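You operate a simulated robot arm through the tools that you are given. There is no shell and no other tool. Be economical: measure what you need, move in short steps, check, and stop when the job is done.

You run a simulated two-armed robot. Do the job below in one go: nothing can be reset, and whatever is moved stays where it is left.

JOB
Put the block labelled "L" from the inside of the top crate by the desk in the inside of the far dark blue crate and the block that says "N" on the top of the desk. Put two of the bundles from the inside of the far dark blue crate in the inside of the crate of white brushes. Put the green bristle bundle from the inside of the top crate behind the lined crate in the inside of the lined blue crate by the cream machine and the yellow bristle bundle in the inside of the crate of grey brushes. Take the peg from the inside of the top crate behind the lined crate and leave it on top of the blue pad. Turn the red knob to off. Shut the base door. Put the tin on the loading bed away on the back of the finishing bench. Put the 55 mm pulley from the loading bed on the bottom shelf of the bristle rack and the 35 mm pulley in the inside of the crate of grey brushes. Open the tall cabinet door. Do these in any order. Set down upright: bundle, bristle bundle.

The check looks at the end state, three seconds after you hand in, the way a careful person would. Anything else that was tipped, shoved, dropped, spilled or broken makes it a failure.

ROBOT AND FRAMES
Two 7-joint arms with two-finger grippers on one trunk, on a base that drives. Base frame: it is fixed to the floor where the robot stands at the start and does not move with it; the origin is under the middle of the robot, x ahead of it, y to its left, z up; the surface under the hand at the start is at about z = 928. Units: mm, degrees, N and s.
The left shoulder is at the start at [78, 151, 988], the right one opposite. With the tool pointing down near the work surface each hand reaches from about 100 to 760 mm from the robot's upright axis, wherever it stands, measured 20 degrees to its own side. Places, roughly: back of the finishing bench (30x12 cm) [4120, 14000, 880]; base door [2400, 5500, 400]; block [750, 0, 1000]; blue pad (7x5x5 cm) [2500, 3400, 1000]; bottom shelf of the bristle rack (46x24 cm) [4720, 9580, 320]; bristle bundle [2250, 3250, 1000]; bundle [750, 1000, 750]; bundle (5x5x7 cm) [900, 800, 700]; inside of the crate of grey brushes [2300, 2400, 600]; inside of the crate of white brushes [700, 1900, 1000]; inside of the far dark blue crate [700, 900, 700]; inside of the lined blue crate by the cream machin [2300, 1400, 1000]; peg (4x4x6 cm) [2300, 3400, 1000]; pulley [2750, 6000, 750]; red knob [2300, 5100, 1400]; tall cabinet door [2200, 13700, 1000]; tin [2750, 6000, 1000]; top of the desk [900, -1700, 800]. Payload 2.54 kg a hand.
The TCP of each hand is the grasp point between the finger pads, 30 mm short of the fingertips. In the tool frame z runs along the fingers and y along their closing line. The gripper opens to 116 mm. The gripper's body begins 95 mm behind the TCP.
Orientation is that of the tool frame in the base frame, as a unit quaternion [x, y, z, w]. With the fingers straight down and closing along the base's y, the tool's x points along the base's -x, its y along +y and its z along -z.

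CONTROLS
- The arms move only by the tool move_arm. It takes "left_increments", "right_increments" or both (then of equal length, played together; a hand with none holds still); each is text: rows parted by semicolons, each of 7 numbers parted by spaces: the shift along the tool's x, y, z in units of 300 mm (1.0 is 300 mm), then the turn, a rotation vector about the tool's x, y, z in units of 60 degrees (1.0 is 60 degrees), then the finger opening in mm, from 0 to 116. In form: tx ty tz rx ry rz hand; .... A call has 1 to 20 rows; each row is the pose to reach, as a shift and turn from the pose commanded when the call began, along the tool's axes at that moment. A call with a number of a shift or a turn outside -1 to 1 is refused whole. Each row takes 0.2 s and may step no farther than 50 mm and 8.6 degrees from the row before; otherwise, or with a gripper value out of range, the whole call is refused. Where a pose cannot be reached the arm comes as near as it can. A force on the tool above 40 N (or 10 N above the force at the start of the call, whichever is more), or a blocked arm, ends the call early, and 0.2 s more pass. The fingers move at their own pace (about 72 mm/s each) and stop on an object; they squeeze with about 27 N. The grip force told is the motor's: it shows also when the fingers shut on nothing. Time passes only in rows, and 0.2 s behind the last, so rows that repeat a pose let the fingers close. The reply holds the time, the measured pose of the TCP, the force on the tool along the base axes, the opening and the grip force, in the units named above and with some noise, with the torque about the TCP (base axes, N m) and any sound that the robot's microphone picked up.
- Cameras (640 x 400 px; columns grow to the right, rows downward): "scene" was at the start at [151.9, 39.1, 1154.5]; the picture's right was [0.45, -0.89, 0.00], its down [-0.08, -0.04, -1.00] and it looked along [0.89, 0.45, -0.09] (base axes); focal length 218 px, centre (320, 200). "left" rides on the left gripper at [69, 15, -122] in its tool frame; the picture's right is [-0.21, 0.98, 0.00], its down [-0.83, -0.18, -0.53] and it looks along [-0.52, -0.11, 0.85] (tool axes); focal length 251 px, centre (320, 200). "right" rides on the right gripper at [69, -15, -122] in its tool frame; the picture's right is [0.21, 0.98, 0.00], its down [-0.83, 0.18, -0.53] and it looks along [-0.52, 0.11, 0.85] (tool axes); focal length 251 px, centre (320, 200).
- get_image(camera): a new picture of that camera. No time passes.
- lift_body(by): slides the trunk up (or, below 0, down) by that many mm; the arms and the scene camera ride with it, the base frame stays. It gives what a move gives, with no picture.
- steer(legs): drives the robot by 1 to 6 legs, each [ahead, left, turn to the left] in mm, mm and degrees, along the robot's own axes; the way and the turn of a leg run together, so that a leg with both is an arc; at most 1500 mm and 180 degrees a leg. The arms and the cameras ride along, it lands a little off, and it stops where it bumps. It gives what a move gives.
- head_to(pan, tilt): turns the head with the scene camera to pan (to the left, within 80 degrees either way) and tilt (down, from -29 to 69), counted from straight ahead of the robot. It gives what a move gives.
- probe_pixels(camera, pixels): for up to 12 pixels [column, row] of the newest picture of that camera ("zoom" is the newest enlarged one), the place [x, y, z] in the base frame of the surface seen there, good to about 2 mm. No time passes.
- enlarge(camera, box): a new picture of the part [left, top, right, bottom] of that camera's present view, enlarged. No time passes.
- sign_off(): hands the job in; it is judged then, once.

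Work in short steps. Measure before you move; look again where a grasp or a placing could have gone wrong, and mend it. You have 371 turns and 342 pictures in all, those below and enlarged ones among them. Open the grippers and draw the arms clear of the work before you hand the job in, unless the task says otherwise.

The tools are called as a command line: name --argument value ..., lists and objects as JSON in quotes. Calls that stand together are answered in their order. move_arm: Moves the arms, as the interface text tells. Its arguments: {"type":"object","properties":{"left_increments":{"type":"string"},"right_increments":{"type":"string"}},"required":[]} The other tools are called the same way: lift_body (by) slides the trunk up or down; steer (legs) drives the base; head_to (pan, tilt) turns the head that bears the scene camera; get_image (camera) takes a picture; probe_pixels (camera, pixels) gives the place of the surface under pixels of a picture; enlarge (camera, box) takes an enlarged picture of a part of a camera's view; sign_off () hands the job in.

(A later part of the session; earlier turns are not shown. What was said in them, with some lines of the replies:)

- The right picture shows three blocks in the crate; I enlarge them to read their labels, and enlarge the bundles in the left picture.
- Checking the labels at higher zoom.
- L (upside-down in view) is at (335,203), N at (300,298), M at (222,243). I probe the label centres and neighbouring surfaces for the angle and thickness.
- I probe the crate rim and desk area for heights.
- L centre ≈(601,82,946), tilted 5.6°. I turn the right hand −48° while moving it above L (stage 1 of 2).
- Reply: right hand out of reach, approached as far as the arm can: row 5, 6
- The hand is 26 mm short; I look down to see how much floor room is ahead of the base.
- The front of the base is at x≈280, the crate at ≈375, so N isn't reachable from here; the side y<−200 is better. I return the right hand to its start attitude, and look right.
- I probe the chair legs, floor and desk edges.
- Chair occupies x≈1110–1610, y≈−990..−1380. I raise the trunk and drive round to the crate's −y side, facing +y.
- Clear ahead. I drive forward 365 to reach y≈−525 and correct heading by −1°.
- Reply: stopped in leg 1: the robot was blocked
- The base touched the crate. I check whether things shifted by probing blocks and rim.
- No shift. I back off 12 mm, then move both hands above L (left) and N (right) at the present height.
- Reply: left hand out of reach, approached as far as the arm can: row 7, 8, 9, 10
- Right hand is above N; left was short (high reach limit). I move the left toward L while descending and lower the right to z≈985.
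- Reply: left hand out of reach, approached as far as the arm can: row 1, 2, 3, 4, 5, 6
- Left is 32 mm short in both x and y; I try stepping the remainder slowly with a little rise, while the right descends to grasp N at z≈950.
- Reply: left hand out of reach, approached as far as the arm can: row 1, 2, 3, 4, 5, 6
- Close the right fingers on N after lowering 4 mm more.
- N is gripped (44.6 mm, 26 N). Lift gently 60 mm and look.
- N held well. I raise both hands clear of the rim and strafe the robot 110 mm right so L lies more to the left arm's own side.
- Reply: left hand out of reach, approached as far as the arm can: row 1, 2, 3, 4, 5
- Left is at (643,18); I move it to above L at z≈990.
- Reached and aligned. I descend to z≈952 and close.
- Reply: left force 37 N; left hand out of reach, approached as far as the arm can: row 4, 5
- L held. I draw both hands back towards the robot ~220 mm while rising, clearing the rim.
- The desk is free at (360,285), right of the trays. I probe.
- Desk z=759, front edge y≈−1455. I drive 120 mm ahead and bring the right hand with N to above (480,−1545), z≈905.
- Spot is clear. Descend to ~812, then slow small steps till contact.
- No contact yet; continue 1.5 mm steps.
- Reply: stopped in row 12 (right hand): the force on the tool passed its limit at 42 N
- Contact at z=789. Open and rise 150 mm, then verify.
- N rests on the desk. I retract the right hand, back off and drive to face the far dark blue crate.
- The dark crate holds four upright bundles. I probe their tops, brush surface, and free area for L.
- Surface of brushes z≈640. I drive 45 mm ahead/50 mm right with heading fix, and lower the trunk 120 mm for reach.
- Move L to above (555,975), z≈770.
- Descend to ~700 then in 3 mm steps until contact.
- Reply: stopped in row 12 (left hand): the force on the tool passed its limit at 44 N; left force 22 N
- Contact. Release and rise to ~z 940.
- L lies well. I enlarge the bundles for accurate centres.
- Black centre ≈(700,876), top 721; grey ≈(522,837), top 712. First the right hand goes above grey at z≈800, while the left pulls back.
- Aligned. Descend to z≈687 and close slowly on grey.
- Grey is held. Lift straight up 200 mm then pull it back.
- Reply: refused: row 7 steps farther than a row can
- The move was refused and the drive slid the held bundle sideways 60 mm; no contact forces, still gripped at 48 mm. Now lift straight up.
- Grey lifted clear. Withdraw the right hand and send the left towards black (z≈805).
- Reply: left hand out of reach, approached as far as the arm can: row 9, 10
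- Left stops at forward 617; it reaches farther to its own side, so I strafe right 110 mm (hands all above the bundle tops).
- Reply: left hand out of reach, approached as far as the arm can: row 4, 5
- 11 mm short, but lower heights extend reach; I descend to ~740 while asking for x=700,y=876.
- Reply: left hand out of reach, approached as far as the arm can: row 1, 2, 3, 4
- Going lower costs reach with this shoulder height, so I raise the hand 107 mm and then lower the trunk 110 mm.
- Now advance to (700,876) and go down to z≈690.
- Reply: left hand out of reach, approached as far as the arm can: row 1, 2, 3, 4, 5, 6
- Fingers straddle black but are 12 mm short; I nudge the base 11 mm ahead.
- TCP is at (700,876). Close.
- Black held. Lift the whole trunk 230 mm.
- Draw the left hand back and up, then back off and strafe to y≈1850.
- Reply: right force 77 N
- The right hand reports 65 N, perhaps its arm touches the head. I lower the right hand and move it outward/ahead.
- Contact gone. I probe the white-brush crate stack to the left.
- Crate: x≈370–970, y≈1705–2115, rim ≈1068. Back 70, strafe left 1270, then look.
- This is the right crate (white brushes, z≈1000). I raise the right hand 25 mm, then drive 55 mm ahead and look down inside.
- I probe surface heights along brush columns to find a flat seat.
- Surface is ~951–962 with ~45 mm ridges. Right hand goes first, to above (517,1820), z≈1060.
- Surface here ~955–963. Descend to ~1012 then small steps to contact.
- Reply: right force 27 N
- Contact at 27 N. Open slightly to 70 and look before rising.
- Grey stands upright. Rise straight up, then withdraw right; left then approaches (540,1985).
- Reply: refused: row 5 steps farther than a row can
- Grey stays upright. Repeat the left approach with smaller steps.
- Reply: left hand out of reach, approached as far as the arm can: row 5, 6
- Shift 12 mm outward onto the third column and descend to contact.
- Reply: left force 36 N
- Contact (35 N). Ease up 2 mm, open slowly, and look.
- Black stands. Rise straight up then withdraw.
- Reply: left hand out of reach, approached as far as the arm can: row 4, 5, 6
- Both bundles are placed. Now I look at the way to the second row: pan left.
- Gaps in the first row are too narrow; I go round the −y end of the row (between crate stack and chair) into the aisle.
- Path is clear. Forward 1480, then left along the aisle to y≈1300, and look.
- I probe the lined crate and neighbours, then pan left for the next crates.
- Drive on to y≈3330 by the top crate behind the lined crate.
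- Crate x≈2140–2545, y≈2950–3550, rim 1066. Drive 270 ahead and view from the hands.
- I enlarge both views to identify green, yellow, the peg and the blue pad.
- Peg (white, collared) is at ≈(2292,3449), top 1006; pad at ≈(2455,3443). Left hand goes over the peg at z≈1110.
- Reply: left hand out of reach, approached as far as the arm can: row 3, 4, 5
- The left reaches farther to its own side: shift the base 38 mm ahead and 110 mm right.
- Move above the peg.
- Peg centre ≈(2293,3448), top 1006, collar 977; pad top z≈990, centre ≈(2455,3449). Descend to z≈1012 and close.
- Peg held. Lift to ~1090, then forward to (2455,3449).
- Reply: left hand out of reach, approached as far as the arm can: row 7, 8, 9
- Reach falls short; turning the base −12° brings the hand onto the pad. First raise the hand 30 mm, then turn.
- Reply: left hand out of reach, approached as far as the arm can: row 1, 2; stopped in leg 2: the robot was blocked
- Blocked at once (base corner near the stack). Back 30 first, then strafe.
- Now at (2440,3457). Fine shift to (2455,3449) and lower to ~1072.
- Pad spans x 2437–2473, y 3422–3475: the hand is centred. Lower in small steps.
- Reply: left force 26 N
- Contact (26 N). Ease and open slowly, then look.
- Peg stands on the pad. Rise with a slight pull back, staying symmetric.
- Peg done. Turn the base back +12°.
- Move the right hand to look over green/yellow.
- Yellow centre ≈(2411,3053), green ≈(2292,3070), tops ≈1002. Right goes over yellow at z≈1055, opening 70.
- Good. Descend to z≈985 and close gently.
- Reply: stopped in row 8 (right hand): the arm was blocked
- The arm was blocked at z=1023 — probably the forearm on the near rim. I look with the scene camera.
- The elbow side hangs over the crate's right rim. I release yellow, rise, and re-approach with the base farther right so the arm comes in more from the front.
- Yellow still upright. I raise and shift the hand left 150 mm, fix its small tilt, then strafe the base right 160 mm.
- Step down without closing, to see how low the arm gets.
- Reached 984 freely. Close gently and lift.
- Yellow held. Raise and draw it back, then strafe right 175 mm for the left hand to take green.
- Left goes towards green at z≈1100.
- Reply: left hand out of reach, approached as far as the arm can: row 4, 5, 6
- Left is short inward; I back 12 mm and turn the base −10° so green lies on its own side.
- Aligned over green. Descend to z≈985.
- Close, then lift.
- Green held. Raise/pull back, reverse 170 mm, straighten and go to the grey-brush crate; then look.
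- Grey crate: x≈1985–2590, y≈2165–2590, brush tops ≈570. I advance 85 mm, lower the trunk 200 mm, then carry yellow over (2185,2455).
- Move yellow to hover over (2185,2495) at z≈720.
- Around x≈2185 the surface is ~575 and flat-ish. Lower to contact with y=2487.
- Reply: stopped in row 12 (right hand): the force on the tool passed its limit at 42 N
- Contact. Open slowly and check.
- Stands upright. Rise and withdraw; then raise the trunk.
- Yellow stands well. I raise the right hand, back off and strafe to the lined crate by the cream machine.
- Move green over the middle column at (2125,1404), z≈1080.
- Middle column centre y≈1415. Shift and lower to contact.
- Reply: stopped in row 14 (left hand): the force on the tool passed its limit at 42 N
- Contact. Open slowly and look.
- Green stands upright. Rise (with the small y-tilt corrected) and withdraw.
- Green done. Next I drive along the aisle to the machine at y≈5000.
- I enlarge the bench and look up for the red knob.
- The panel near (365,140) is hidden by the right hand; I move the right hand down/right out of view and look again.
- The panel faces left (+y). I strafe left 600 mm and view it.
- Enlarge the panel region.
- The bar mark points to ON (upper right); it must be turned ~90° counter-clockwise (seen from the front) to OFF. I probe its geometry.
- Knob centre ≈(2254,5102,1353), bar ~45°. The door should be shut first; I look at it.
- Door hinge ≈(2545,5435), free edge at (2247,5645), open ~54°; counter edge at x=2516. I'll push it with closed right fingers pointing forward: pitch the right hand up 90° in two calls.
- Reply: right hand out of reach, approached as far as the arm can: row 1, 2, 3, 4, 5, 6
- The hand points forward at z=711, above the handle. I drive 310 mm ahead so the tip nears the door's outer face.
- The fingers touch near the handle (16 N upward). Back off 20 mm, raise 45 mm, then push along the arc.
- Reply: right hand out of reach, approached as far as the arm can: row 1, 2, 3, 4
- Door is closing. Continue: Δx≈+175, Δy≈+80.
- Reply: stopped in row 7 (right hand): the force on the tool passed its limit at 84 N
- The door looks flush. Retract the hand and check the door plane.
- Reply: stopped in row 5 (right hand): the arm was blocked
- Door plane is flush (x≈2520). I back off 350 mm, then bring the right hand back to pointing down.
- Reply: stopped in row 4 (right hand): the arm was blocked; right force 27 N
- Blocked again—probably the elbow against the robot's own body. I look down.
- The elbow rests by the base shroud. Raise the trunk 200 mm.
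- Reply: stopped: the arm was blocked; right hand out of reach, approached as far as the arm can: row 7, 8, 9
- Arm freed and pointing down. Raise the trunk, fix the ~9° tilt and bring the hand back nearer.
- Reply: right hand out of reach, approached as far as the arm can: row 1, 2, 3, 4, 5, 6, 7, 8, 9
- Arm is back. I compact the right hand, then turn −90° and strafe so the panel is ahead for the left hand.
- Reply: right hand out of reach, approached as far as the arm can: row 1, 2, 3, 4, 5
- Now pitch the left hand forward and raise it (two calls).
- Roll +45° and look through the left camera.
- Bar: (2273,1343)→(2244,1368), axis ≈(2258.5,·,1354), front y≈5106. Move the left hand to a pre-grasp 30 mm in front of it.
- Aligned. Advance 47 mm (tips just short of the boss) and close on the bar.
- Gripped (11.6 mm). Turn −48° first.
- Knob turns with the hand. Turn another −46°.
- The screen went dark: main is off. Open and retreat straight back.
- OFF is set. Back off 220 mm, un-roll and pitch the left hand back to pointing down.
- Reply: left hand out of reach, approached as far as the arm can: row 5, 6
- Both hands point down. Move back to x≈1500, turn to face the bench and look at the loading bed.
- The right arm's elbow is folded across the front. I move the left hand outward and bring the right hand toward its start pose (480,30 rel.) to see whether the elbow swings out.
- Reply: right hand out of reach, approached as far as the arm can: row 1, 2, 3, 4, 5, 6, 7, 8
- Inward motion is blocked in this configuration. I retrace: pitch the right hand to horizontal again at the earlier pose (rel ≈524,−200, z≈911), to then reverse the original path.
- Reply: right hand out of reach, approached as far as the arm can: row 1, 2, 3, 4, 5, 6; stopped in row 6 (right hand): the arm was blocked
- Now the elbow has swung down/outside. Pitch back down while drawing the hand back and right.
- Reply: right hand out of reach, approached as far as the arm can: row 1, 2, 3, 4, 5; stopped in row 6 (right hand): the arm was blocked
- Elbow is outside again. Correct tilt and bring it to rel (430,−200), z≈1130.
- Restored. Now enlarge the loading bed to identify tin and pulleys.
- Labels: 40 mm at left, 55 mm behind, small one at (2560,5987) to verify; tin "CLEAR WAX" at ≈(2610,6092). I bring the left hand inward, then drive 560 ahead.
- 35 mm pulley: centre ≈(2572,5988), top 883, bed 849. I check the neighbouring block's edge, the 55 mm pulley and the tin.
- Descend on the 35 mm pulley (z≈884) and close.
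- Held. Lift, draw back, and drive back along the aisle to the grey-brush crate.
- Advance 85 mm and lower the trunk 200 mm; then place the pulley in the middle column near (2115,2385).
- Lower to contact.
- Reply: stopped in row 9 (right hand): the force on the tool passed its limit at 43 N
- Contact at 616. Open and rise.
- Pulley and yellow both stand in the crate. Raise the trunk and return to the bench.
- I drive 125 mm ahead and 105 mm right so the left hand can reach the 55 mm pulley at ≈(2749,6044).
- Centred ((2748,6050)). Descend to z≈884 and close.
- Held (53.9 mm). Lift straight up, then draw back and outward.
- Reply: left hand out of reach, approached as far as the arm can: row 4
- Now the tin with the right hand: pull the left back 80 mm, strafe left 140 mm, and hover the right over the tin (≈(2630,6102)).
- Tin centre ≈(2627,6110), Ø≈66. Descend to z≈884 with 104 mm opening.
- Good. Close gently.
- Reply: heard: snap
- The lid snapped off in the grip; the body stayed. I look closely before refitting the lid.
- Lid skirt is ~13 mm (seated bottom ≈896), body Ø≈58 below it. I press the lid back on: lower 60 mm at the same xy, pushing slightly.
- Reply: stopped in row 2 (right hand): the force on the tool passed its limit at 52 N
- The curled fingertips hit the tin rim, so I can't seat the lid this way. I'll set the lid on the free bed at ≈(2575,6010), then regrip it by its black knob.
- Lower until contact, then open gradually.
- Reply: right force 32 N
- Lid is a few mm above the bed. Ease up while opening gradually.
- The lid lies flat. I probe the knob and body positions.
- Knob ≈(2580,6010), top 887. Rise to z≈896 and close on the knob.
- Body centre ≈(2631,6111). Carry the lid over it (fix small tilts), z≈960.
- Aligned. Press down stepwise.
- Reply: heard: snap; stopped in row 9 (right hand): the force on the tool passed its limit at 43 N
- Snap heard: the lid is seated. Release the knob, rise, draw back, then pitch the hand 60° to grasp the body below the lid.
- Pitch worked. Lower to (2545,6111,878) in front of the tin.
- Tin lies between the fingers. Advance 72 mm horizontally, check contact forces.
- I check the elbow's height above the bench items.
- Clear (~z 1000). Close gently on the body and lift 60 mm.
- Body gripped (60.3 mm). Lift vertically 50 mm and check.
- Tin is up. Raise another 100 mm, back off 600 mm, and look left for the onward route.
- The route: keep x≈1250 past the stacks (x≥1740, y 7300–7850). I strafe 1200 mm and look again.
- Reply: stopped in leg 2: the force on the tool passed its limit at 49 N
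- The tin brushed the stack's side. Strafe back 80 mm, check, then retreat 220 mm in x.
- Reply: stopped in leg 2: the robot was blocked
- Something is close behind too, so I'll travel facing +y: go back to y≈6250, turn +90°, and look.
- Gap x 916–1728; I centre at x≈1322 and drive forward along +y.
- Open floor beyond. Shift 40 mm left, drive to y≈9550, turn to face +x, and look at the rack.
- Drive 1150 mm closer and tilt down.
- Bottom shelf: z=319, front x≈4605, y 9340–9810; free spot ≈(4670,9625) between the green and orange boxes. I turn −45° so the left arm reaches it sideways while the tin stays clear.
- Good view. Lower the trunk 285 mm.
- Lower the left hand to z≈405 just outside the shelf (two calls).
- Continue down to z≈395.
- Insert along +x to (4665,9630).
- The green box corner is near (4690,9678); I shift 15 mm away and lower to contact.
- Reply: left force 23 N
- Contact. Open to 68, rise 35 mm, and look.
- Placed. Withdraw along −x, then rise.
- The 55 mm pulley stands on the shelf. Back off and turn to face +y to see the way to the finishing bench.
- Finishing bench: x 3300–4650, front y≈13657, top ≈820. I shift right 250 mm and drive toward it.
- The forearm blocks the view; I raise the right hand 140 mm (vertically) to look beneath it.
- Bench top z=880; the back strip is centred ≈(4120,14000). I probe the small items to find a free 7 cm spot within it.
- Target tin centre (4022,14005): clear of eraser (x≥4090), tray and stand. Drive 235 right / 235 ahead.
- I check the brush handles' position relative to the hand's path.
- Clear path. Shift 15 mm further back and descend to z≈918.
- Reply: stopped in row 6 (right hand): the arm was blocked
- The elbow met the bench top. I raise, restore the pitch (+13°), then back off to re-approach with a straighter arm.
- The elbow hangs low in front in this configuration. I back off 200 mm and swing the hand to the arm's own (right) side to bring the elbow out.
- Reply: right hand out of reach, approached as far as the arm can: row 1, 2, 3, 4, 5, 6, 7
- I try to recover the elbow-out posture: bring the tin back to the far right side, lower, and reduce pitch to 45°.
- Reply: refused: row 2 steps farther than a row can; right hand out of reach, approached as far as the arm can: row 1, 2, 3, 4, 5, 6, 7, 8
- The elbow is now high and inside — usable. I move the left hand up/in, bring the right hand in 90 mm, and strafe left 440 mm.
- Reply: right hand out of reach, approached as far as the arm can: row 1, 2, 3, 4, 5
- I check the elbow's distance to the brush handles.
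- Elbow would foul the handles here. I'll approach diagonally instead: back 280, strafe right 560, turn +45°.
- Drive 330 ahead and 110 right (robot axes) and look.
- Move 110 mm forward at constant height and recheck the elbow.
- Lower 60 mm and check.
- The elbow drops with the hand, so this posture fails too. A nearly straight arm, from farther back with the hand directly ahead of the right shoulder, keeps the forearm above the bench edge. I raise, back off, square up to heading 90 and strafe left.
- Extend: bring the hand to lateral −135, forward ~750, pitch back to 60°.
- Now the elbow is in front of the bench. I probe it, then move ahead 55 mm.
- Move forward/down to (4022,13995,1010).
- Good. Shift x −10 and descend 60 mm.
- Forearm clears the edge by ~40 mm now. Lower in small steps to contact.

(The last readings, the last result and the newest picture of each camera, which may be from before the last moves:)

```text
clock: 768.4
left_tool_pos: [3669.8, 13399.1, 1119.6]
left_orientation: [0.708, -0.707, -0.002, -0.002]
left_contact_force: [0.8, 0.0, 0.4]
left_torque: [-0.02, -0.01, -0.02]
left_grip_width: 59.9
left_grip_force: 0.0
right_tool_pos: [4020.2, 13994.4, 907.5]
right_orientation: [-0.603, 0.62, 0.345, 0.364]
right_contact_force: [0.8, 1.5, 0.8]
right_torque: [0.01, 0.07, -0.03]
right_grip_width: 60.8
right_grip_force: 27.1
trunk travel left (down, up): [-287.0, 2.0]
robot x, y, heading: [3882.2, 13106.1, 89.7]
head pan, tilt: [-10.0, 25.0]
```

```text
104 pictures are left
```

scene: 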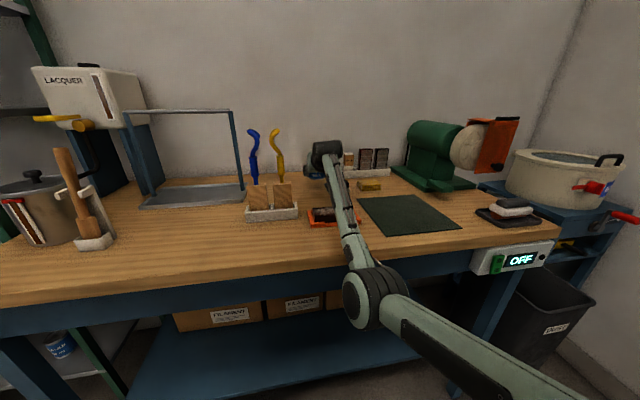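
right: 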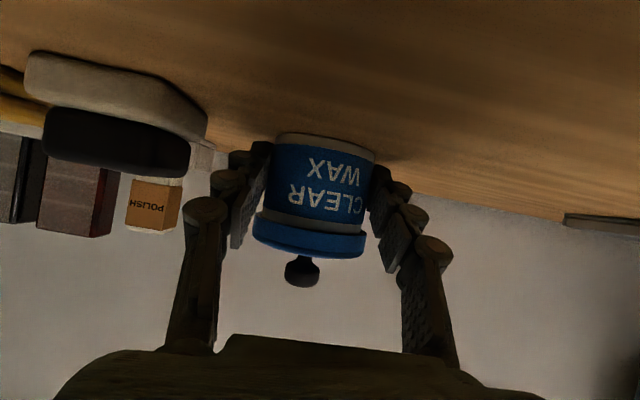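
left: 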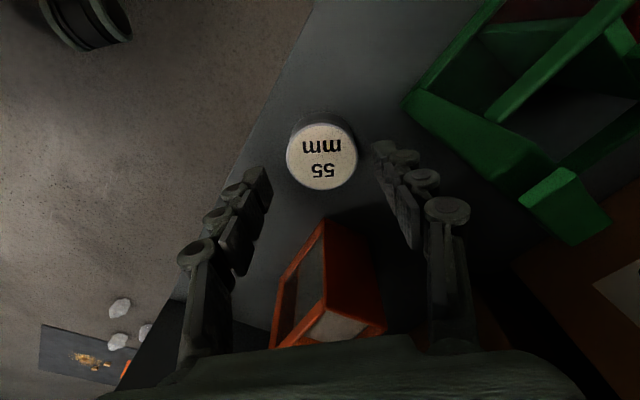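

It just touches (weight off). Press 1.5 mm, open to 76 and retreat straight back along +tool-back horizontally.

move_arm --right_increments "0.004 0 0.0025 0 0 0 40; 0.004 0 0.0025 0 0 0 62; 0.004 0 0.0025 0 0 0 70; 0.004 0 0.0025 0 0 0 76; 0.004 0 0.0025 0 0 0 76"

get_image --camera "right"

```text
clock: 769.6
left_tool_pos: [3669.0, 13398.5, 1119.9]
left_orientation: [0.708, -0.706, -0.002, -0.002]
left_contact_force: [-0.6, -0.6, 0.0]
left_torque: [0.06, 0.02, 0.0]
left_grip_width: 60.1
left_grip_force: 0.2
right_tool_pos: [4022.4, 13996.0, 904.7]
right_orientation: [-0.604, 0.62, 0.344, 0.364]
right_contact_force: [-0.9, -0.8, 0.0]
right_torque: [0.01, -0.02, 0.0]
right_grip_width: 75.9
right_grip_force: 0.1
trunk travel left (down, up): [-287.0, 2.0]
robot x, y, heading: [3882.1, 13105.1, 89.6]
head pan, tilt: [-10.0, 25.0]
```

```text
103 pictures are left
```

right: 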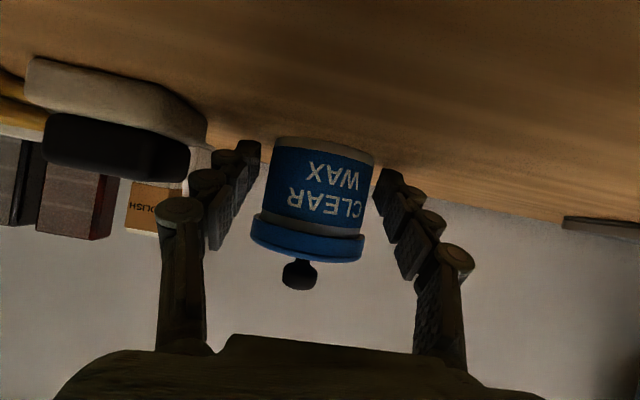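

The tin stands with its lid on. Retreat along the tool axis (back and up).

move_arm --right_increments "-0.01 0 -0.04 0 0 0 78; -0.03 0 -0.1 0 0 0 78; -0.06 0 -0.18 0 0 0 78; -0.1 0 -0.27 0 0 0 78; -0.2 0 -0.36 0 0 0 78; -0.3 0 -0.45 0 0 0 78; -0.4 0 -0.55 0 0 0 78"

get_image --camera "right"

get_image --camera "scene"

```text
clock: 771.2
left_tool_pos: [3668.8, 13398.6, 1119.0]
left_orientation: [0.708, -0.706, -0.002, -0.002]
left_contact_force: [-0.8, -0.2, -0.2]
left_torque: [-0.01, 0.05, 0.0]
left_grip_width: 60.2
left_grip_force: 0.1
right_tool_pos: [4016.3, 13912.8, 1092.4]
right_orientation: [-0.603, 0.62, 0.344, 0.364]
right_contact_force: [0.1, -0.9, 0.1]
right_torque: [-0.01, 0.0, 0.02]
right_grip_width: 77.9
right_grip_force: 0.0
trunk travel left (down, up): [-287.0, 2.0]
robot x, y, heading: [3882.0, 13107.3, 89.7]
head pan, tilt: [-10.0, 25.0]
```

```text
102 pictures are left
```

right: 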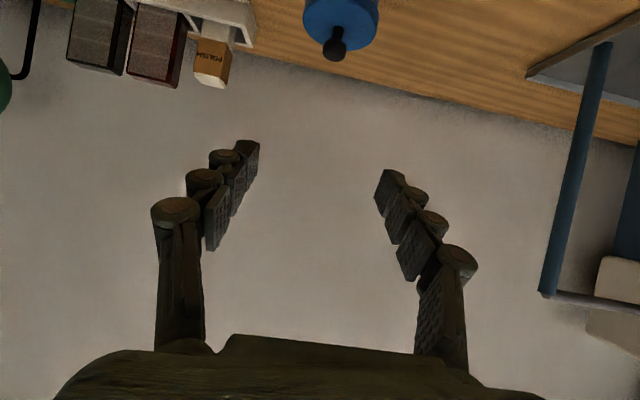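

```text
101 pictures are left
```

scene: 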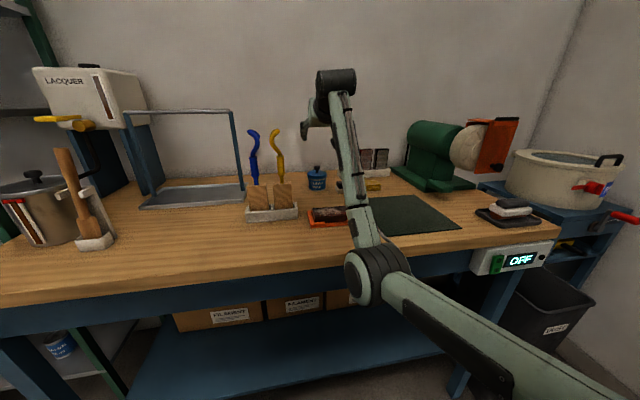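

Tin is in place. Retreat 480 mm and strafe left to the tall cabinet.

steer --legs '[[-480, 0, 0.3], [0, 1450, 0], [0, 200, 0]]'

head_to --pan 0 --tilt 10

get_image --camera "scene"

```text
clock: 789.7
left_tool_pos: [2033.0, 12905.6, 1118.6]
left_orientation: [0.711, -0.703, -0.001, -0.002]
left_contact_force: [-0.3, 0.7, -0.7]
left_torque: [0.01, 0.01, 0.0]
left_grip_width: 59.9
left_grip_force: 0.0
right_tool_pos: [2377.2, 13424.6, 1091.6]
right_orientation: [-0.607, 0.618, 0.345, 0.362]
right_contact_force: [0.2, -0.3, 1.0]
right_torque: [0.01, -0.02, 0.0]
right_grip_width: 78.1
right_grip_force: 0.1
trunk travel left (down, up): [-287.0, 2.0]
robot x, y, heading: [2253.3, 12616.9, 90.4]
head pan, tilt: [-10.0, 25.0]
```

```text
clock: 790.5
left_tool_pos: [2033.4, 12906.2, 1119.3]
left_orientation: [0.711, -0.703, -0.002, -0.002]
left_contact_force: [-0.2, 0.7, 0.3]
left_torque: [0.01, -0.01, 0.02]
left_grip_width: 59.9
left_grip_force: 0.1
right_tool_pos: [2376.9, 13424.7, 1090.7]
right_orientation: [-0.607, 0.617, 0.346, 0.362]
right_contact_force: [0.2, -0.7, -0.5]
right_torque: [0.01, -0.01, 0.01]
right_grip_width: 78.1
right_grip_force: 0.0
trunk travel left (down, up): [-287.0, 2.0]
robot x, y, heading: [2248.5, 12622.0, 90.3]
head pan, tilt: [0.0, 10.0]
```

```text
100 pictures are left
```

scene: 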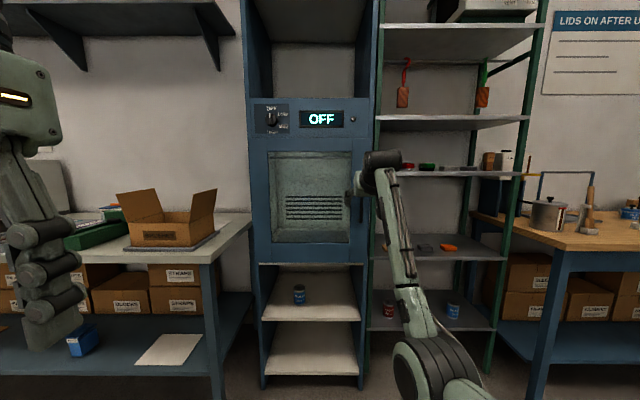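

enlarge --camera "scene" --box '[240, 90, 400, 280]'

probe_pixels --camera "scene" --pixels '[[260, 145], [260, 255], [362, 145], [362, 255], [310, 145], [355, 215], [350, 180], [268, 200]]'

```text
2.11 times, centred on (320, 185) of scene
```

zoom: 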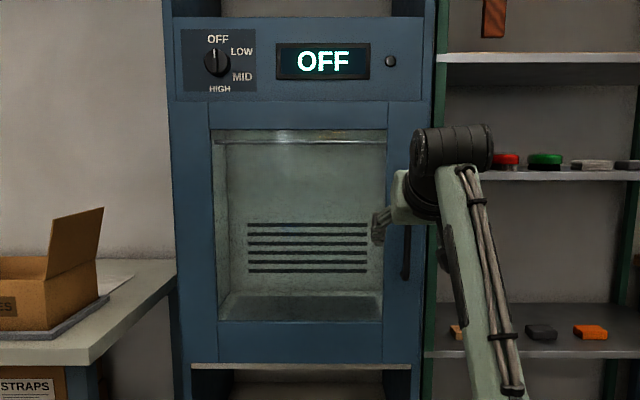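

```text
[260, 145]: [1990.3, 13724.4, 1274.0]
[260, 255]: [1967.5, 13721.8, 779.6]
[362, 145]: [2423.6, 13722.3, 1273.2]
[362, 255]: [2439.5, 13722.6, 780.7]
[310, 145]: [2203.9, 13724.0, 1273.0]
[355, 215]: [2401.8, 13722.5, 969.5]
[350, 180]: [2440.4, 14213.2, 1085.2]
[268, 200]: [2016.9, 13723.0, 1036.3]
```

Move right 300 mm to see the handle.

steer --legs '[[0, -350, 0]]'

head_to --pan 12 --tilt 10

get_image --camera "scene"

```text
clock: 794.5
left_tool_pos: [2385.0, 12910.4, 1119.1]
left_orientation: [0.711, -0.704, -0.002, -0.001]
left_contact_force: [0.2, -0.2, -0.4]
left_torque: [-0.02, 0.0, -0.01]
left_grip_width: 60.3
left_grip_force: 0.1
right_tool_pos: [2728.9, 13427.1, 1091.2]
right_orientation: [-0.607, 0.618, 0.345, 0.362]
right_contact_force: [0.8, 0.0, -0.4]
right_torque: [-0.01, -0.02, -0.01]
right_grip_width: 77.9
right_grip_force: 0.1
trunk travel left (down, up): [-287.0, 2.0]
robot x, y, heading: [2602.3, 12619.9, 90.4]
head pan, tilt: [0.0, 10.0]
```

```text
clock: 795.2
left_tool_pos: [2385.3, 12909.0, 1118.9]
left_orientation: [0.711, -0.704, -0.002, -0.002]
left_contact_force: [0.5, -0.2, 0.4]
left_torque: [0.04, -0.01, -0.01]
left_grip_width: 60.3
left_grip_force: 0.1
right_tool_pos: [2728.0, 13426.6, 1091.1]
right_orientation: [-0.606, 0.617, 0.346, 0.363]
right_contact_force: [0.1, -0.8, 0.5]
right_torque: [0.0, 0.02, 0.02]
right_grip_width: 78.1
right_grip_force: 0.1
trunk travel left (down, up): [-287.0, 2.0]
robot x, y, heading: [2604.1, 12616.0, 90.6]
head pan, tilt: [12.0, 10.0]
```

```text
98 pictures are left
```

scene: 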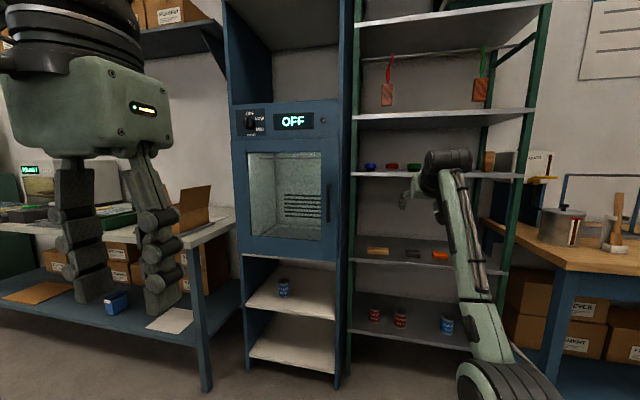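

enlarge --camera "scene" --box '[230, 130, 360, 270]'

probe_pixels --camera "zoom" --pixels '[[470, 100], [470, 150], [470, 200], [468, 230], [475, 175], [485, 175], [455, 175], [300, 370], [490, 330], [510, 200]]'

```text
2.86 times, centred on (295, 200) of scene
```

zoom: 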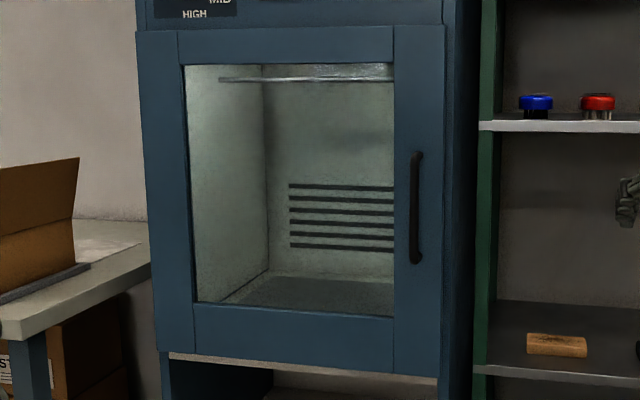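

```text
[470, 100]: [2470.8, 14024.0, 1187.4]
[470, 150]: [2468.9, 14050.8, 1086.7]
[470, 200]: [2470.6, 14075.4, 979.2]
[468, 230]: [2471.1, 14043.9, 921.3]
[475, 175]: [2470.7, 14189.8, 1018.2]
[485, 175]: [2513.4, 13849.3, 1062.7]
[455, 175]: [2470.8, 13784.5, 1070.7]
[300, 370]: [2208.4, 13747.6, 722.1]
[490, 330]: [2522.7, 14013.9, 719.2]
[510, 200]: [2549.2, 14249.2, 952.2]
```

probe_pixels --camera "zoom" --pixels '[[416, 160], [414, 190], [413, 210], [413, 240], [415, 258], [425, 210], [403, 210], [440, 100], [145, 200], [440, 340]]'

```text
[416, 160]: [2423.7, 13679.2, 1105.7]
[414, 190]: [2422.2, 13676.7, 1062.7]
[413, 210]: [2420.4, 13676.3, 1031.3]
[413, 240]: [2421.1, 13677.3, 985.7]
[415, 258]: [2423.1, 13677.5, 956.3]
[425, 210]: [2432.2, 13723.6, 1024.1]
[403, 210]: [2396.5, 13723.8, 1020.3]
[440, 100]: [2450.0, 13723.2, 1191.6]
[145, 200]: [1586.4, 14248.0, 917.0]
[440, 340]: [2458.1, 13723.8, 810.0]
```

Handle: vertical bar at (2421,13680), z 955–1105; hinge at x≈1972. I lower the right hand to z≈1035 and drive so it's just in front of the handle.

move_arm --right_increments "0.08 0 0.046 0 0 0 60; 0.16 0 0.093 0 0 0 50"

steer --legs '[[0, 305, -0.5], [205, 0, 0]]'

get_image --camera "right"

get_image --camera "scene"

```text
clock: 795.8
left_tool_pos: [2385.5, 12910.0, 1119.0]
left_orientation: [0.711, -0.704, -0.002, -0.001]
left_contact_force: [0.0, -0.3, 0.8]
left_torque: [0.0, 0.01, -0.01]
left_grip_width: 60.3
left_grip_force: 0.1
right_tool_pos: [2727.0, 13426.7, 1035.7]
right_orientation: [-0.606, 0.617, 0.346, 0.363]
right_contact_force: [-0.9, -0.1, -0.3]
right_torque: [0.02, 0.03, 0.03]
right_grip_width: 50.2
right_grip_force: 0.0
trunk travel left (down, up): [-287.0, 2.0]
robot x, y, heading: [2604.2, 12618.1, 90.6]
head pan, tilt: [12.0, 10.0]
```

```text
clock: 800.5
left_tool_pos: [2081.6, 13115.6, 1118.6]
left_orientation: [0.707, -0.707, -0.001, -0.002]
left_contact_force: [1.0, 0.1, 0.0]
left_torque: [-0.03, -0.02, 0.0]
left_grip_width: 60.1
left_grip_force: 0.0
right_tool_pos: [2428.2, 13629.1, 1036.1]
right_orientation: [-0.604, 0.62, 0.344, 0.363]
right_contact_force: [-0.1, -0.2, -1.0]
right_torque: [0.0, 0.01, 0.01]
right_grip_width: 49.8
right_grip_force: 0.0
trunk travel left (down, up): [-287.0, 2.0]
robot x, y, heading: [2296.3, 12821.8, 90.0]
head pan, tilt: [12.0, 10.0]
```

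```text
96 pictures are left
```

right: 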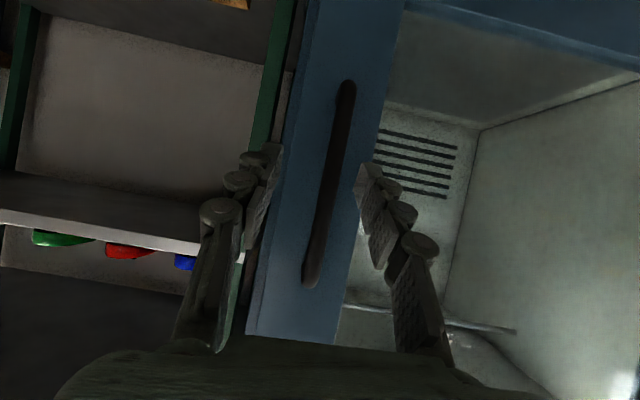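

```text
95 pictures are left
```

scene: 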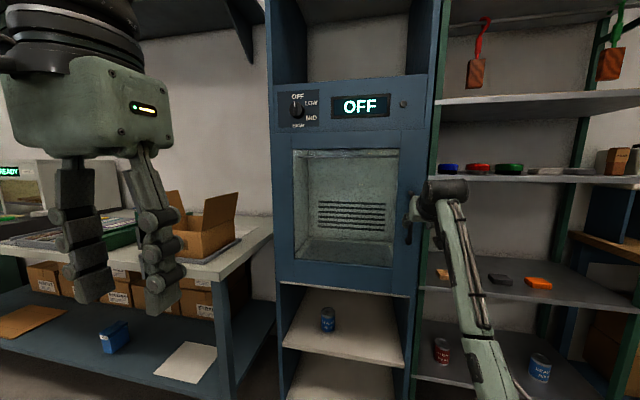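

Shift 6 mm and advance 50 mm so the bar lies between the pads, then close.

move_arm --right_increments "-0.028 0.02 0.049 0 0 0 50; -0.056 0.02 0.098 0 0 0 50; -0.083 0.02 0.145 0 0 0 50; -0.083 0.02 0.145 0 0 0 30; -0.083 0.02 0.145 0 0 0 10; -0.083 0.02 0.145 0 0 0 0; -0.083 0.02 0.145 0 0 0 0"

get_image --camera "right"

```text
clock: 802.1
left_tool_pos: [2078.9, 13114.3, 1118.1]
left_orientation: [0.708, -0.706, -0.001, -0.002]
left_contact_force: [0.1, -0.4, -0.5]
left_torque: [-0.01, 0.0, 0.02]
left_grip_width: 60.0
left_grip_force: 0.1
right_tool_pos: [2417.3, 13681.6, 1034.5]
right_orientation: [-0.606, 0.619, 0.345, 0.362]
right_contact_force: [-22.7, 2.1, -3.4]
right_torque: [0.15, 0.57, 0.17]
right_grip_width: 12.6
right_grip_force: 39.8
trunk travel left (down, up): [-287.0, 2.0]
robot x, y, heading: [2294.6, 12823.4, 89.8]
head pan, tilt: [12.0, 10.0]
```

```text
94 pictures are left
```

right: 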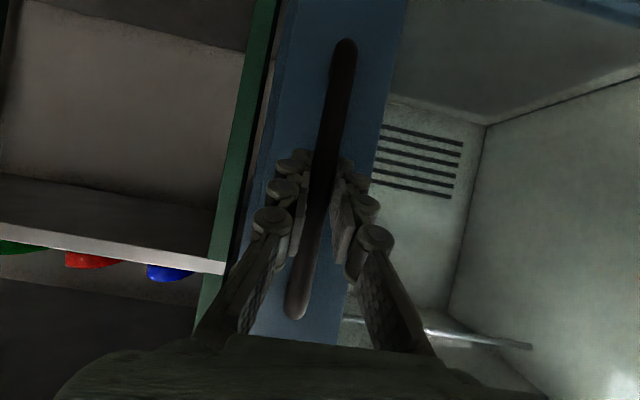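

Bar gripped. Pull by reversing along the door's arc (~12°).

steer --legs '[[-46, 7, 0], [-46, 12, 0]]'

get_image --camera "scene"

```text
clock: 803.6
left_tool_pos: [2059.9, 13023.5, 1117.4]
left_orientation: [0.708, -0.706, 0.0, -0.001]
left_contact_force: [0.1, 0.2, -0.6]
left_torque: [-0.01, 0.0, -0.01]
left_grip_width: 59.8
left_grip_force: 0.1
right_tool_pos: [2401.4, 13588.7, 1035.7]
right_orientation: [-0.605, 0.619, 0.345, 0.363]
right_contact_force: [-19.2, 5.4, -4.5]
right_torque: [0.56, 0.64, 0.0]
right_grip_width: 13.0
right_grip_force: 39.6
trunk travel left (down, up): [-287.0, 2.0]
robot x, y, heading: [2276.7, 12732.7, 90.1]
head pan, tilt: [12.0, 10.0]
```

```text
93 pictures are left
```

scene: 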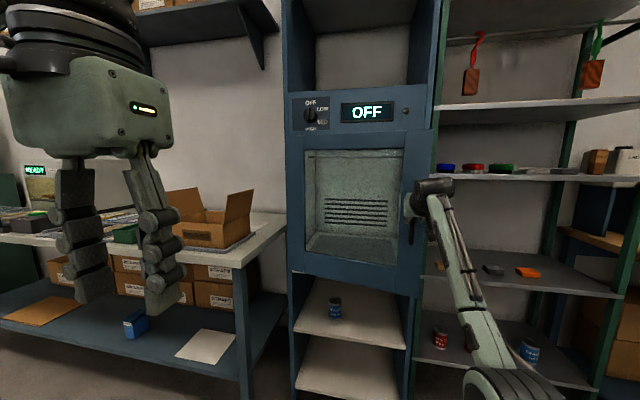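

enlarge --camera "scene" --box '[280, 120, 460, 310]'

probe_pixels --camera "scene" --pixels '[[296, 200], [405, 170], [405, 280], [300, 265], [350, 280], [412, 230]]'

```text
2.11 times, centred on (370, 215) of scene
```

zoom: 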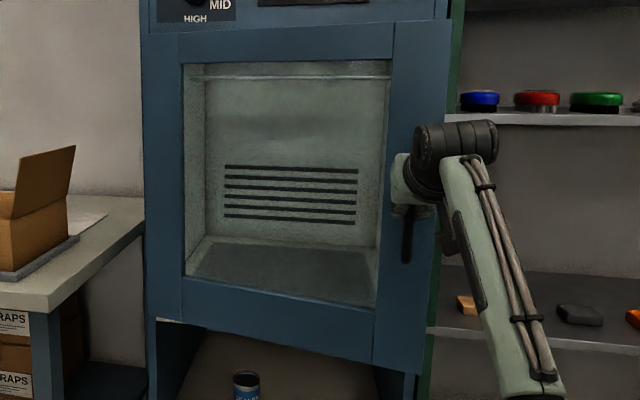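

```text
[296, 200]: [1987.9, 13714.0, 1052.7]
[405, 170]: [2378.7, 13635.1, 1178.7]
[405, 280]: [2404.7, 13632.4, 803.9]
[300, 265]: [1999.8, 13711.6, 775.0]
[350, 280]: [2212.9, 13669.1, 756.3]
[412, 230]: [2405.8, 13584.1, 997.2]
```

Door is ~12° open. Continue along the arc to ~41°.

steer --legs '[[-59, 23, 0], [-55, 31, 0], [-50, 38, 0]]'

get_image --camera "scene"

```text
clock: 805.8
left_tool_pos: [1971.7, 12858.2, 1120.1]
left_orientation: [0.707, -0.707, -0.003, -0.002]
left_contact_force: [-0.7, -1.1, -0.3]
left_torque: [-0.01, 0.0, -0.02]
left_grip_width: 60.0
left_grip_force: 0.0
right_tool_pos: [2316.3, 13423.2, 1036.0]
right_orientation: [-0.603, 0.621, 0.345, 0.362]
right_contact_force: [23.8, -18.1, -7.1]
right_torque: [0.18, 0.36, -0.2]
right_grip_width: 12.6
right_grip_force: 39.5
trunk travel left (down, up): [-287.0, 2.0]
robot x, y, heading: [2185.0, 12570.1, 89.8]
head pan, tilt: [12.0, 10.0]
```

```text
91 pictures are left
```

scene: 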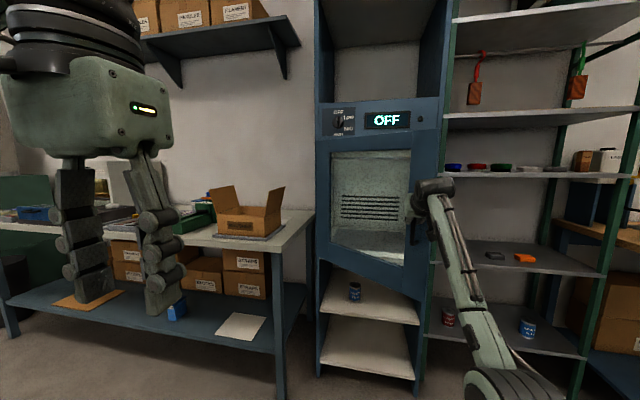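

~40° open. Continue to ~60° (correcting slight radial offset).

steer --legs '[[-39, 52, 0], [-36, 51, 0], [-29, 55, 0]]'

get_image --camera "scene"

```text
clock: 806.9
left_tool_pos: [1933.6, 12831.4, 1118.1]
left_orientation: [-0.706, 0.708, 0.002, 0.001]
left_contact_force: [-0.4, 0.7, 0.2]
left_torque: [-0.01, -0.01, 0.02]
left_grip_width: 60.1
left_grip_force: 0.0
right_tool_pos: [2290.9, 13393.3, 1035.5]
right_orientation: [-0.597, 0.628, 0.338, 0.367]
right_contact_force: [1.6, -1.3, 4.7]
right_torque: [-0.8, 0.43, 0.02]
right_grip_width: 13.1
right_grip_force: 39.3
trunk travel left (down, up): [-287.0, 2.0]
robot x, y, heading: [2141.9, 12538.0, 89.7]
head pan, tilt: [12.0, 10.0]
stopped in leg 1: the force on the tool passed its limit at 44 N (the readings are from after the stop); the commanded pose is now the measured one
```

```text
90 pictures are left
```

scene: 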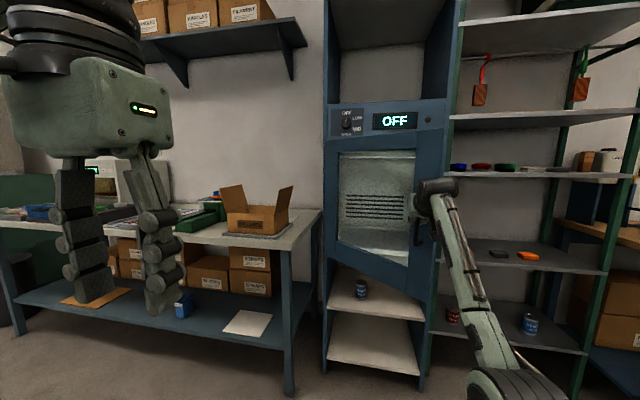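

Pulling further strains; I release the bar and will push the door from its inner side. I also probe the bench at left to see how far the door can swing.

move_arm --right_increments "0 0 0 0 0 0 20; 0 0 0 0 0 0 45; 0 0 0 0 0 0 50; 0.03 0 -0.055 0 0 0 50; 0.07 0 -0.12 0 0 0 50; 0.11 0 -0.19 0 0 0 50; 0.15 0 -0.26 0 0 0 50"

get_image --camera "scene"

probe_pixels --camera "scene" --pixels '[[288, 248], [318, 212], [290, 390], [340, 200], [330, 255], [405, 280], [410, 160], [360, 270]]'

```text
clock: 808.5
left_tool_pos: [1932.9, 12830.5, 1119.9]
left_orientation: [-0.706, 0.708, 0.003, 0.001]
left_contact_force: [-0.2, 0.0, -0.2]
left_torque: [-0.01, 0.01, 0.02]
left_grip_width: 60.4
left_grip_force: 0.1
right_tool_pos: [2283.8, 13302.3, 1034.6]
right_orientation: [-0.598, 0.627, 0.338, 0.367]
right_contact_force: [-0.6, 0.2, -0.1]
right_torque: [-0.02, 0.0, 0.0]
right_grip_width: 50.1
right_grip_force: 0.0
trunk travel left (down, up): [-287.0, 2.0]
robot x, y, heading: [2148.0, 12542.1, 89.4]
head pan, tilt: [12.0, 10.0]
```

```text
89 pictures are left
```

scene: 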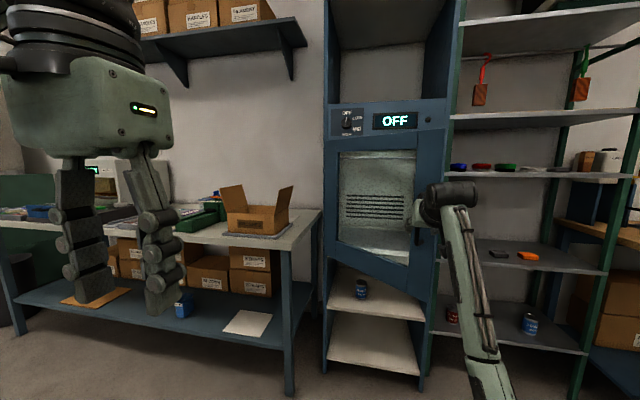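

```text
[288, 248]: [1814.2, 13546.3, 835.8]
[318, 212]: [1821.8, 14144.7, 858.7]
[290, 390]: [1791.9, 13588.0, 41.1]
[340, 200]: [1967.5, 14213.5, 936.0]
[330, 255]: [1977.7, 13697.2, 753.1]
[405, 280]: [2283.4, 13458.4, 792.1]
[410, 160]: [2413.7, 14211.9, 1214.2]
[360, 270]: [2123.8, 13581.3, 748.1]
```

Door ~38° open; free edge at ≈(2355,13425). I move right 175 mm, then ahead 215 mm to get behind the door edge with closed fingers.

move_arm --right_increments "0 0 0 0 0 0 20; 0 0 0 0 0 0 0; 0 0 0 0 0 0 0"

steer --legs '[[0, -172, 0.3], [205, 0, 0]]'

get_image --camera "scene"

```text
clock: 809.3
left_tool_pos: [1932.5, 12830.5, 1118.3]
left_orientation: [-0.706, 0.708, 0.002, 0.001]
left_contact_force: [0.7, 0.6, 0.0]
left_torque: [-0.04, 0.03, 0.0]
left_grip_width: 59.9
left_grip_force: 0.0
right_tool_pos: [2284.3, 13304.2, 1033.7]
right_orientation: [-0.599, 0.627, 0.337, 0.367]
right_contact_force: [0.0, 0.8, -0.3]
right_torque: [0.02, 0.0, 0.01]
right_grip_width: 0.0
right_grip_force: 26.9
trunk travel left (down, up): [-287.0, 2.0]
robot x, y, heading: [2145.7, 12537.4, 89.5]
head pan, tilt: [12.0, 10.0]
```

```text
clock: 812.8
left_tool_pos: [2104.1, 13034.2, 1118.1]
left_orientation: [-0.707, 0.707, 0.002, 0.001]
left_contact_force: [-0.1, -0.3, -0.5]
left_torque: [0.0, -0.05, -0.01]
left_grip_width: 60.0
left_grip_force: 0.1
right_tool_pos: [2455.4, 13507.2, 1034.7]
right_orientation: [-0.599, 0.627, 0.337, 0.366]
right_contact_force: [0.4, 0.7, -0.5]
right_torque: [0.0, -0.03, 0.02]
right_grip_width: 0.0
right_grip_force: 26.6
trunk travel left (down, up): [-287.0, 2.0]
robot x, y, heading: [2317.5, 12743.3, 89.6]
head pan, tilt: [12.0, 10.0]
```

```text
88 pictures are left
```

scene: 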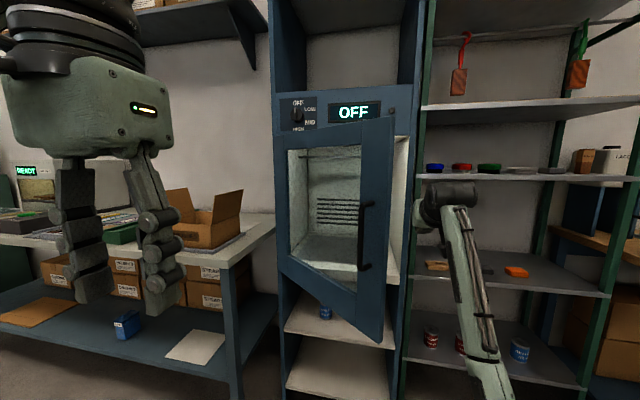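

The hand is beside/behind the door edge. Strafe left to push it open.

steer --legs '[[0, 150, 0], [-25, 90, 0]]'

get_image --camera "scene"

```text
clock: 814.1
left_tool_pos: [2047.3, 13034.1, 1118.8]
left_orientation: [-0.706, 0.708, 0.003, 0.001]
left_contact_force: [-0.6, 0.2, -0.5]
left_torque: [0.02, 0.02, 0.02]
left_grip_width: 60.0
left_grip_force: 0.1
right_tool_pos: [2404.6, 13506.4, 1033.8]
right_orientation: [-0.595, 0.631, 0.335, 0.368]
right_contact_force: [-0.7, 0.6, -1.1]
right_torque: [0.0, 0.03, -0.04]
right_grip_width: 0.0
right_grip_force: 27.4
trunk travel left (down, up): [-287.0, 2.0]
robot x, y, heading: [2260.3, 12741.3, 89.5]
head pan, tilt: [12.0, 10.0]
stopped in leg 1: the force on the tool passed its limit at 50 N (the readings are from after the stop); the commanded pose is now the measured one
```

```text
87 pictures are left
```

scene: 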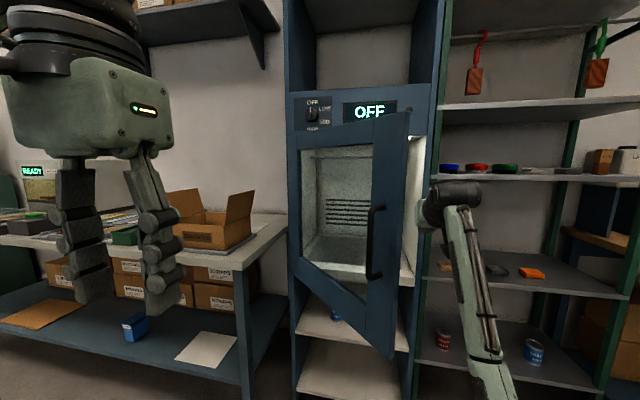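

Impact limited it; use the arm itself to push left in gentler steps.

move_arm --right_increments "0 0.04 0 0 0 0 0; 0 0.08 0 0 0 0 0; 0 0.12 0 0 0 0 0; 0 0.16 0 0 0 0 0; 0 0.2 0 0 0 0 0; 0 0.24 0 0 0 0 0; 0 0.28 0 0 0 0 0; 0.01 0.32 -0.02 0 0 0 0; 0.02 0.36 -0.04 0 0 0 0; 0.03 0.4 -0.06 0 0 0 0; 0.04 0.44 -0.08 0 0 0 0; 0.05 0.48 -0.1 0 0 0 0; 0.06 0.52 -0.12 0 0 0 0; 0.07 0.56 -0.14 0 0 0 0; 0.08 0.6 -0.16 0 0 0 0"

get_image --camera "scene"

```text
clock: 817.3
left_tool_pos: [2046.8, 13034.6, 1118.2]
left_orientation: [-0.706, 0.708, 0.002, 0.001]
left_contact_force: [-0.4, -0.7, 1.1]
left_torque: [-0.02, 0.02, 0.01]
left_grip_width: 60.1
left_grip_force: 0.1
right_tool_pos: [2223.3, 13465.5, 1034.6]
right_orientation: [-0.595, 0.631, 0.335, 0.368]
right_contact_force: [0.0, 0.2, -0.1]
right_torque: [0.04, 0.01, 0.01]
right_grip_width: 0.0
right_grip_force: 27.1
trunk travel left (down, up): [-287.0, 2.0]
robot x, y, heading: [2259.1, 12741.8, 89.7]
head pan, tilt: [12.0, 10.0]
```

```text
86 pictures are left
```

scene: 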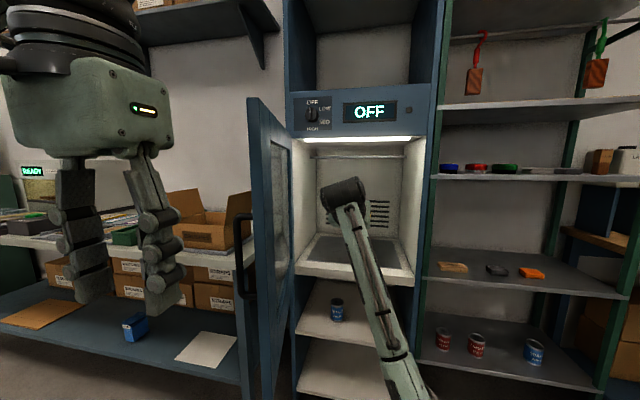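

The door swung wide open. I probe its angle, then retreat the hand.

probe_pixels --camera "scene" --pixels '[[255, 180], [285, 180], [260, 370], [290, 330]]'

move_arm --right_increments "0.06 -0.03 -0.1 0 0 0 20; 0.12 -0.06 -0.2 0 0 0 40; 0.18 -0.1 -0.3 0 0 0 60; 0.24 -0.15 -0.4 0 0 0 60; 0.3 -0.2 -0.5 0 0 0 60"

get_image --camera "scene"

```text
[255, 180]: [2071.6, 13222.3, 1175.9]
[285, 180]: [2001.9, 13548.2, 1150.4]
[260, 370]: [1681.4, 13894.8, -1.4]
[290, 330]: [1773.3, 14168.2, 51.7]
```

```text
clock: 818.5
left_tool_pos: [2047.2, 13034.0, 1119.3]
left_orientation: [-0.706, 0.708, 0.002, 0.001]
left_contact_force: [-0.3, 0.4, 0.8]
left_torque: [0.01, 0.0, 0.0]
left_grip_width: 60.0
left_grip_force: 0.0
right_tool_pos: [2269.0, 13288.9, 1032.8]
right_orientation: [-0.593, 0.632, 0.336, 0.37]
right_contact_force: [-0.3, 0.5, -0.5]
right_torque: [0.0, -0.03, 0.0]
right_grip_width: 59.9
right_grip_force: 0.0
trunk travel left (down, up): [-287.0, 2.0]
robot x, y, heading: [2259.9, 12740.7, 89.6]
head pan, tilt: [12.0, 10.0]
```

```text
85 pictures are left
```

scene: 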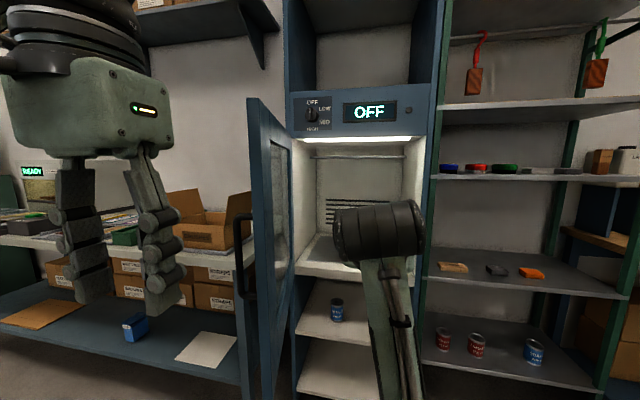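

Door is at ~79°. I push it further by strafing left gently with the hand against its inner face.

steer --legs '[[0, 120, 0], [0, 80, 0], [0, 60, 0]]'

get_image --camera "scene"

```text
clock: 821.3
left_tool_pos: [1860.4, 13033.0, 1118.9]
left_orientation: [-0.705, 0.709, 0.004, 0.001]
left_contact_force: [0.2, -0.2, -0.3]
left_torque: [0.02, 0.02, 0.01]
left_grip_width: 60.0
left_grip_force: 0.0
right_tool_pos: [2080.0, 13285.4, 1033.1]
right_orientation: [-0.595, 0.63, 0.336, 0.369]
right_contact_force: [2.5, -8.4, 1.3]
right_torque: [0.61, -0.01, 0.41]
right_grip_width: 57.3
right_grip_force: 0.0
trunk travel left (down, up): [-287.0, 2.0]
robot x, y, heading: [2074.2, 12743.6, 89.5]
head pan, tilt: [12.0, 10.0]
stopped in leg 2: the robot was blocked; the commanded pose is now the measured one
```

```text
84 pictures are left
```

scene: 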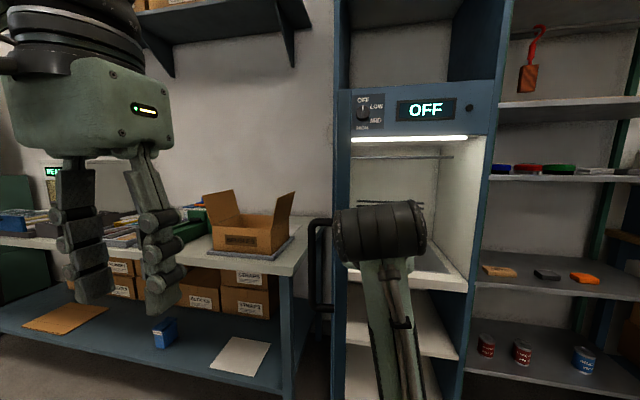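

The door is at its stop, edge-on. Strafe back right and withdraw.

steer --legs '[[0, -80, 0], [-300, 0, 0]]'

get_image --camera "scene"

```text
clock: 824.4
left_tool_pos: [1937.6, 12733.4, 1118.6]
left_orientation: [-0.706, 0.709, 0.003, 0.001]
left_contact_force: [0.1, -0.1, -0.7]
left_torque: [0.05, 0.01, 0.03]
left_grip_width: 59.9
left_grip_force: 0.1
right_tool_pos: [2158.4, 12987.5, 1031.9]
right_orientation: [-0.596, 0.63, 0.335, 0.367]
right_contact_force: [-0.1, -1.2, 0.2]
right_torque: [-0.02, 0.0, -0.01]
right_grip_width: 60.1
right_grip_force: 0.0
trunk travel left (down, up): [-287.0, 2.0]
robot x, y, heading: [2150.7, 12445.9, 89.6]
head pan, tilt: [12.0, 10.0]
```

```text
83 pictures are left
```

scene: 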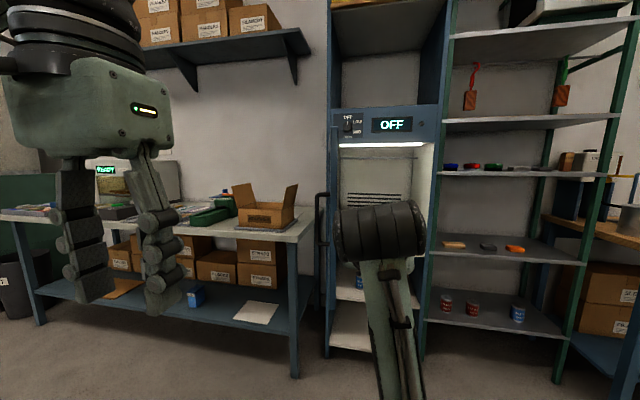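

All tasks done; a last check of the tin and its neighbours from here.

head_to --pan -50 --tilt 8

enlarge --camera "scene" --box '[240, 140, 400, 250]'

```text
clock: 825.7
left_tool_pos: [1937.2, 12735.0, 1119.4]
left_orientation: [-0.705, 0.709, 0.003, 0.0]
left_contact_force: [0.0, 0.5, 0.0]
left_torque: [0.05, 0.02, 0.01]
left_grip_width: 59.8
left_grip_force: 0.0
right_tool_pos: [2156.8, 12986.2, 1030.6]
right_orientation: [-0.596, 0.631, 0.334, 0.368]
right_contact_force: [-0.2, -0.2, 0.2]
right_torque: [0.01, -0.02, 0.01]
right_grip_width: 59.8
right_grip_force: 0.1
trunk travel left (down, up): [-287.0, 2.0]
robot x, y, heading: [2147.5, 12441.4, 89.5]
head pan, tilt: [-50.0, 8.0]
```

```text
3.64 times, centred on (320, 195) of scene
```

zoom: 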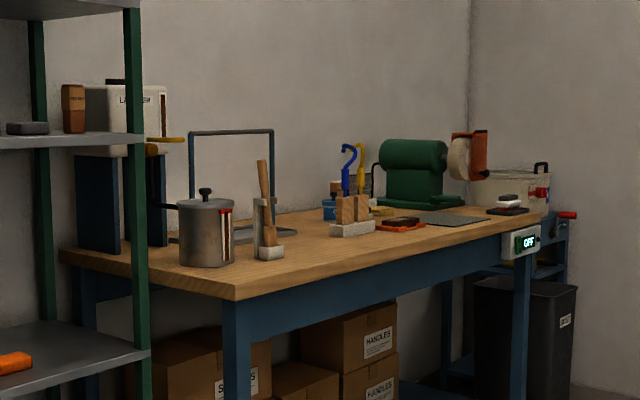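

The tin stands behind the tools and nothing there is disturbed. Grippers are open and the arms clear, so I hand in.

sign_off

```text
The job is handed in.
```

I finished and handed in every item. I checked each one after doing it, but I did not go back for a final look at all the stations. Four things on the way could matter to the check:

- **Tin lid:** it snapped off when I first lifted the tin. I pressed it back on until it clicked, and the lid was still on when I set the tin down.
- **Grey bundle:** it slid about 60 mm across the brushes in the far dark blue crate before I lifted it. It stood upright in the crate of white brushes afterwards.
- **Crates touched:** the base touched the stack by the desk, an arm pressed the top crate behind the lined crate, and the tin brushed another stack. I saw no shift at the first two and did not measure the third.
- **Tall cabinet door:** I pushed it until it would go no further, roughly square to the cabinet.
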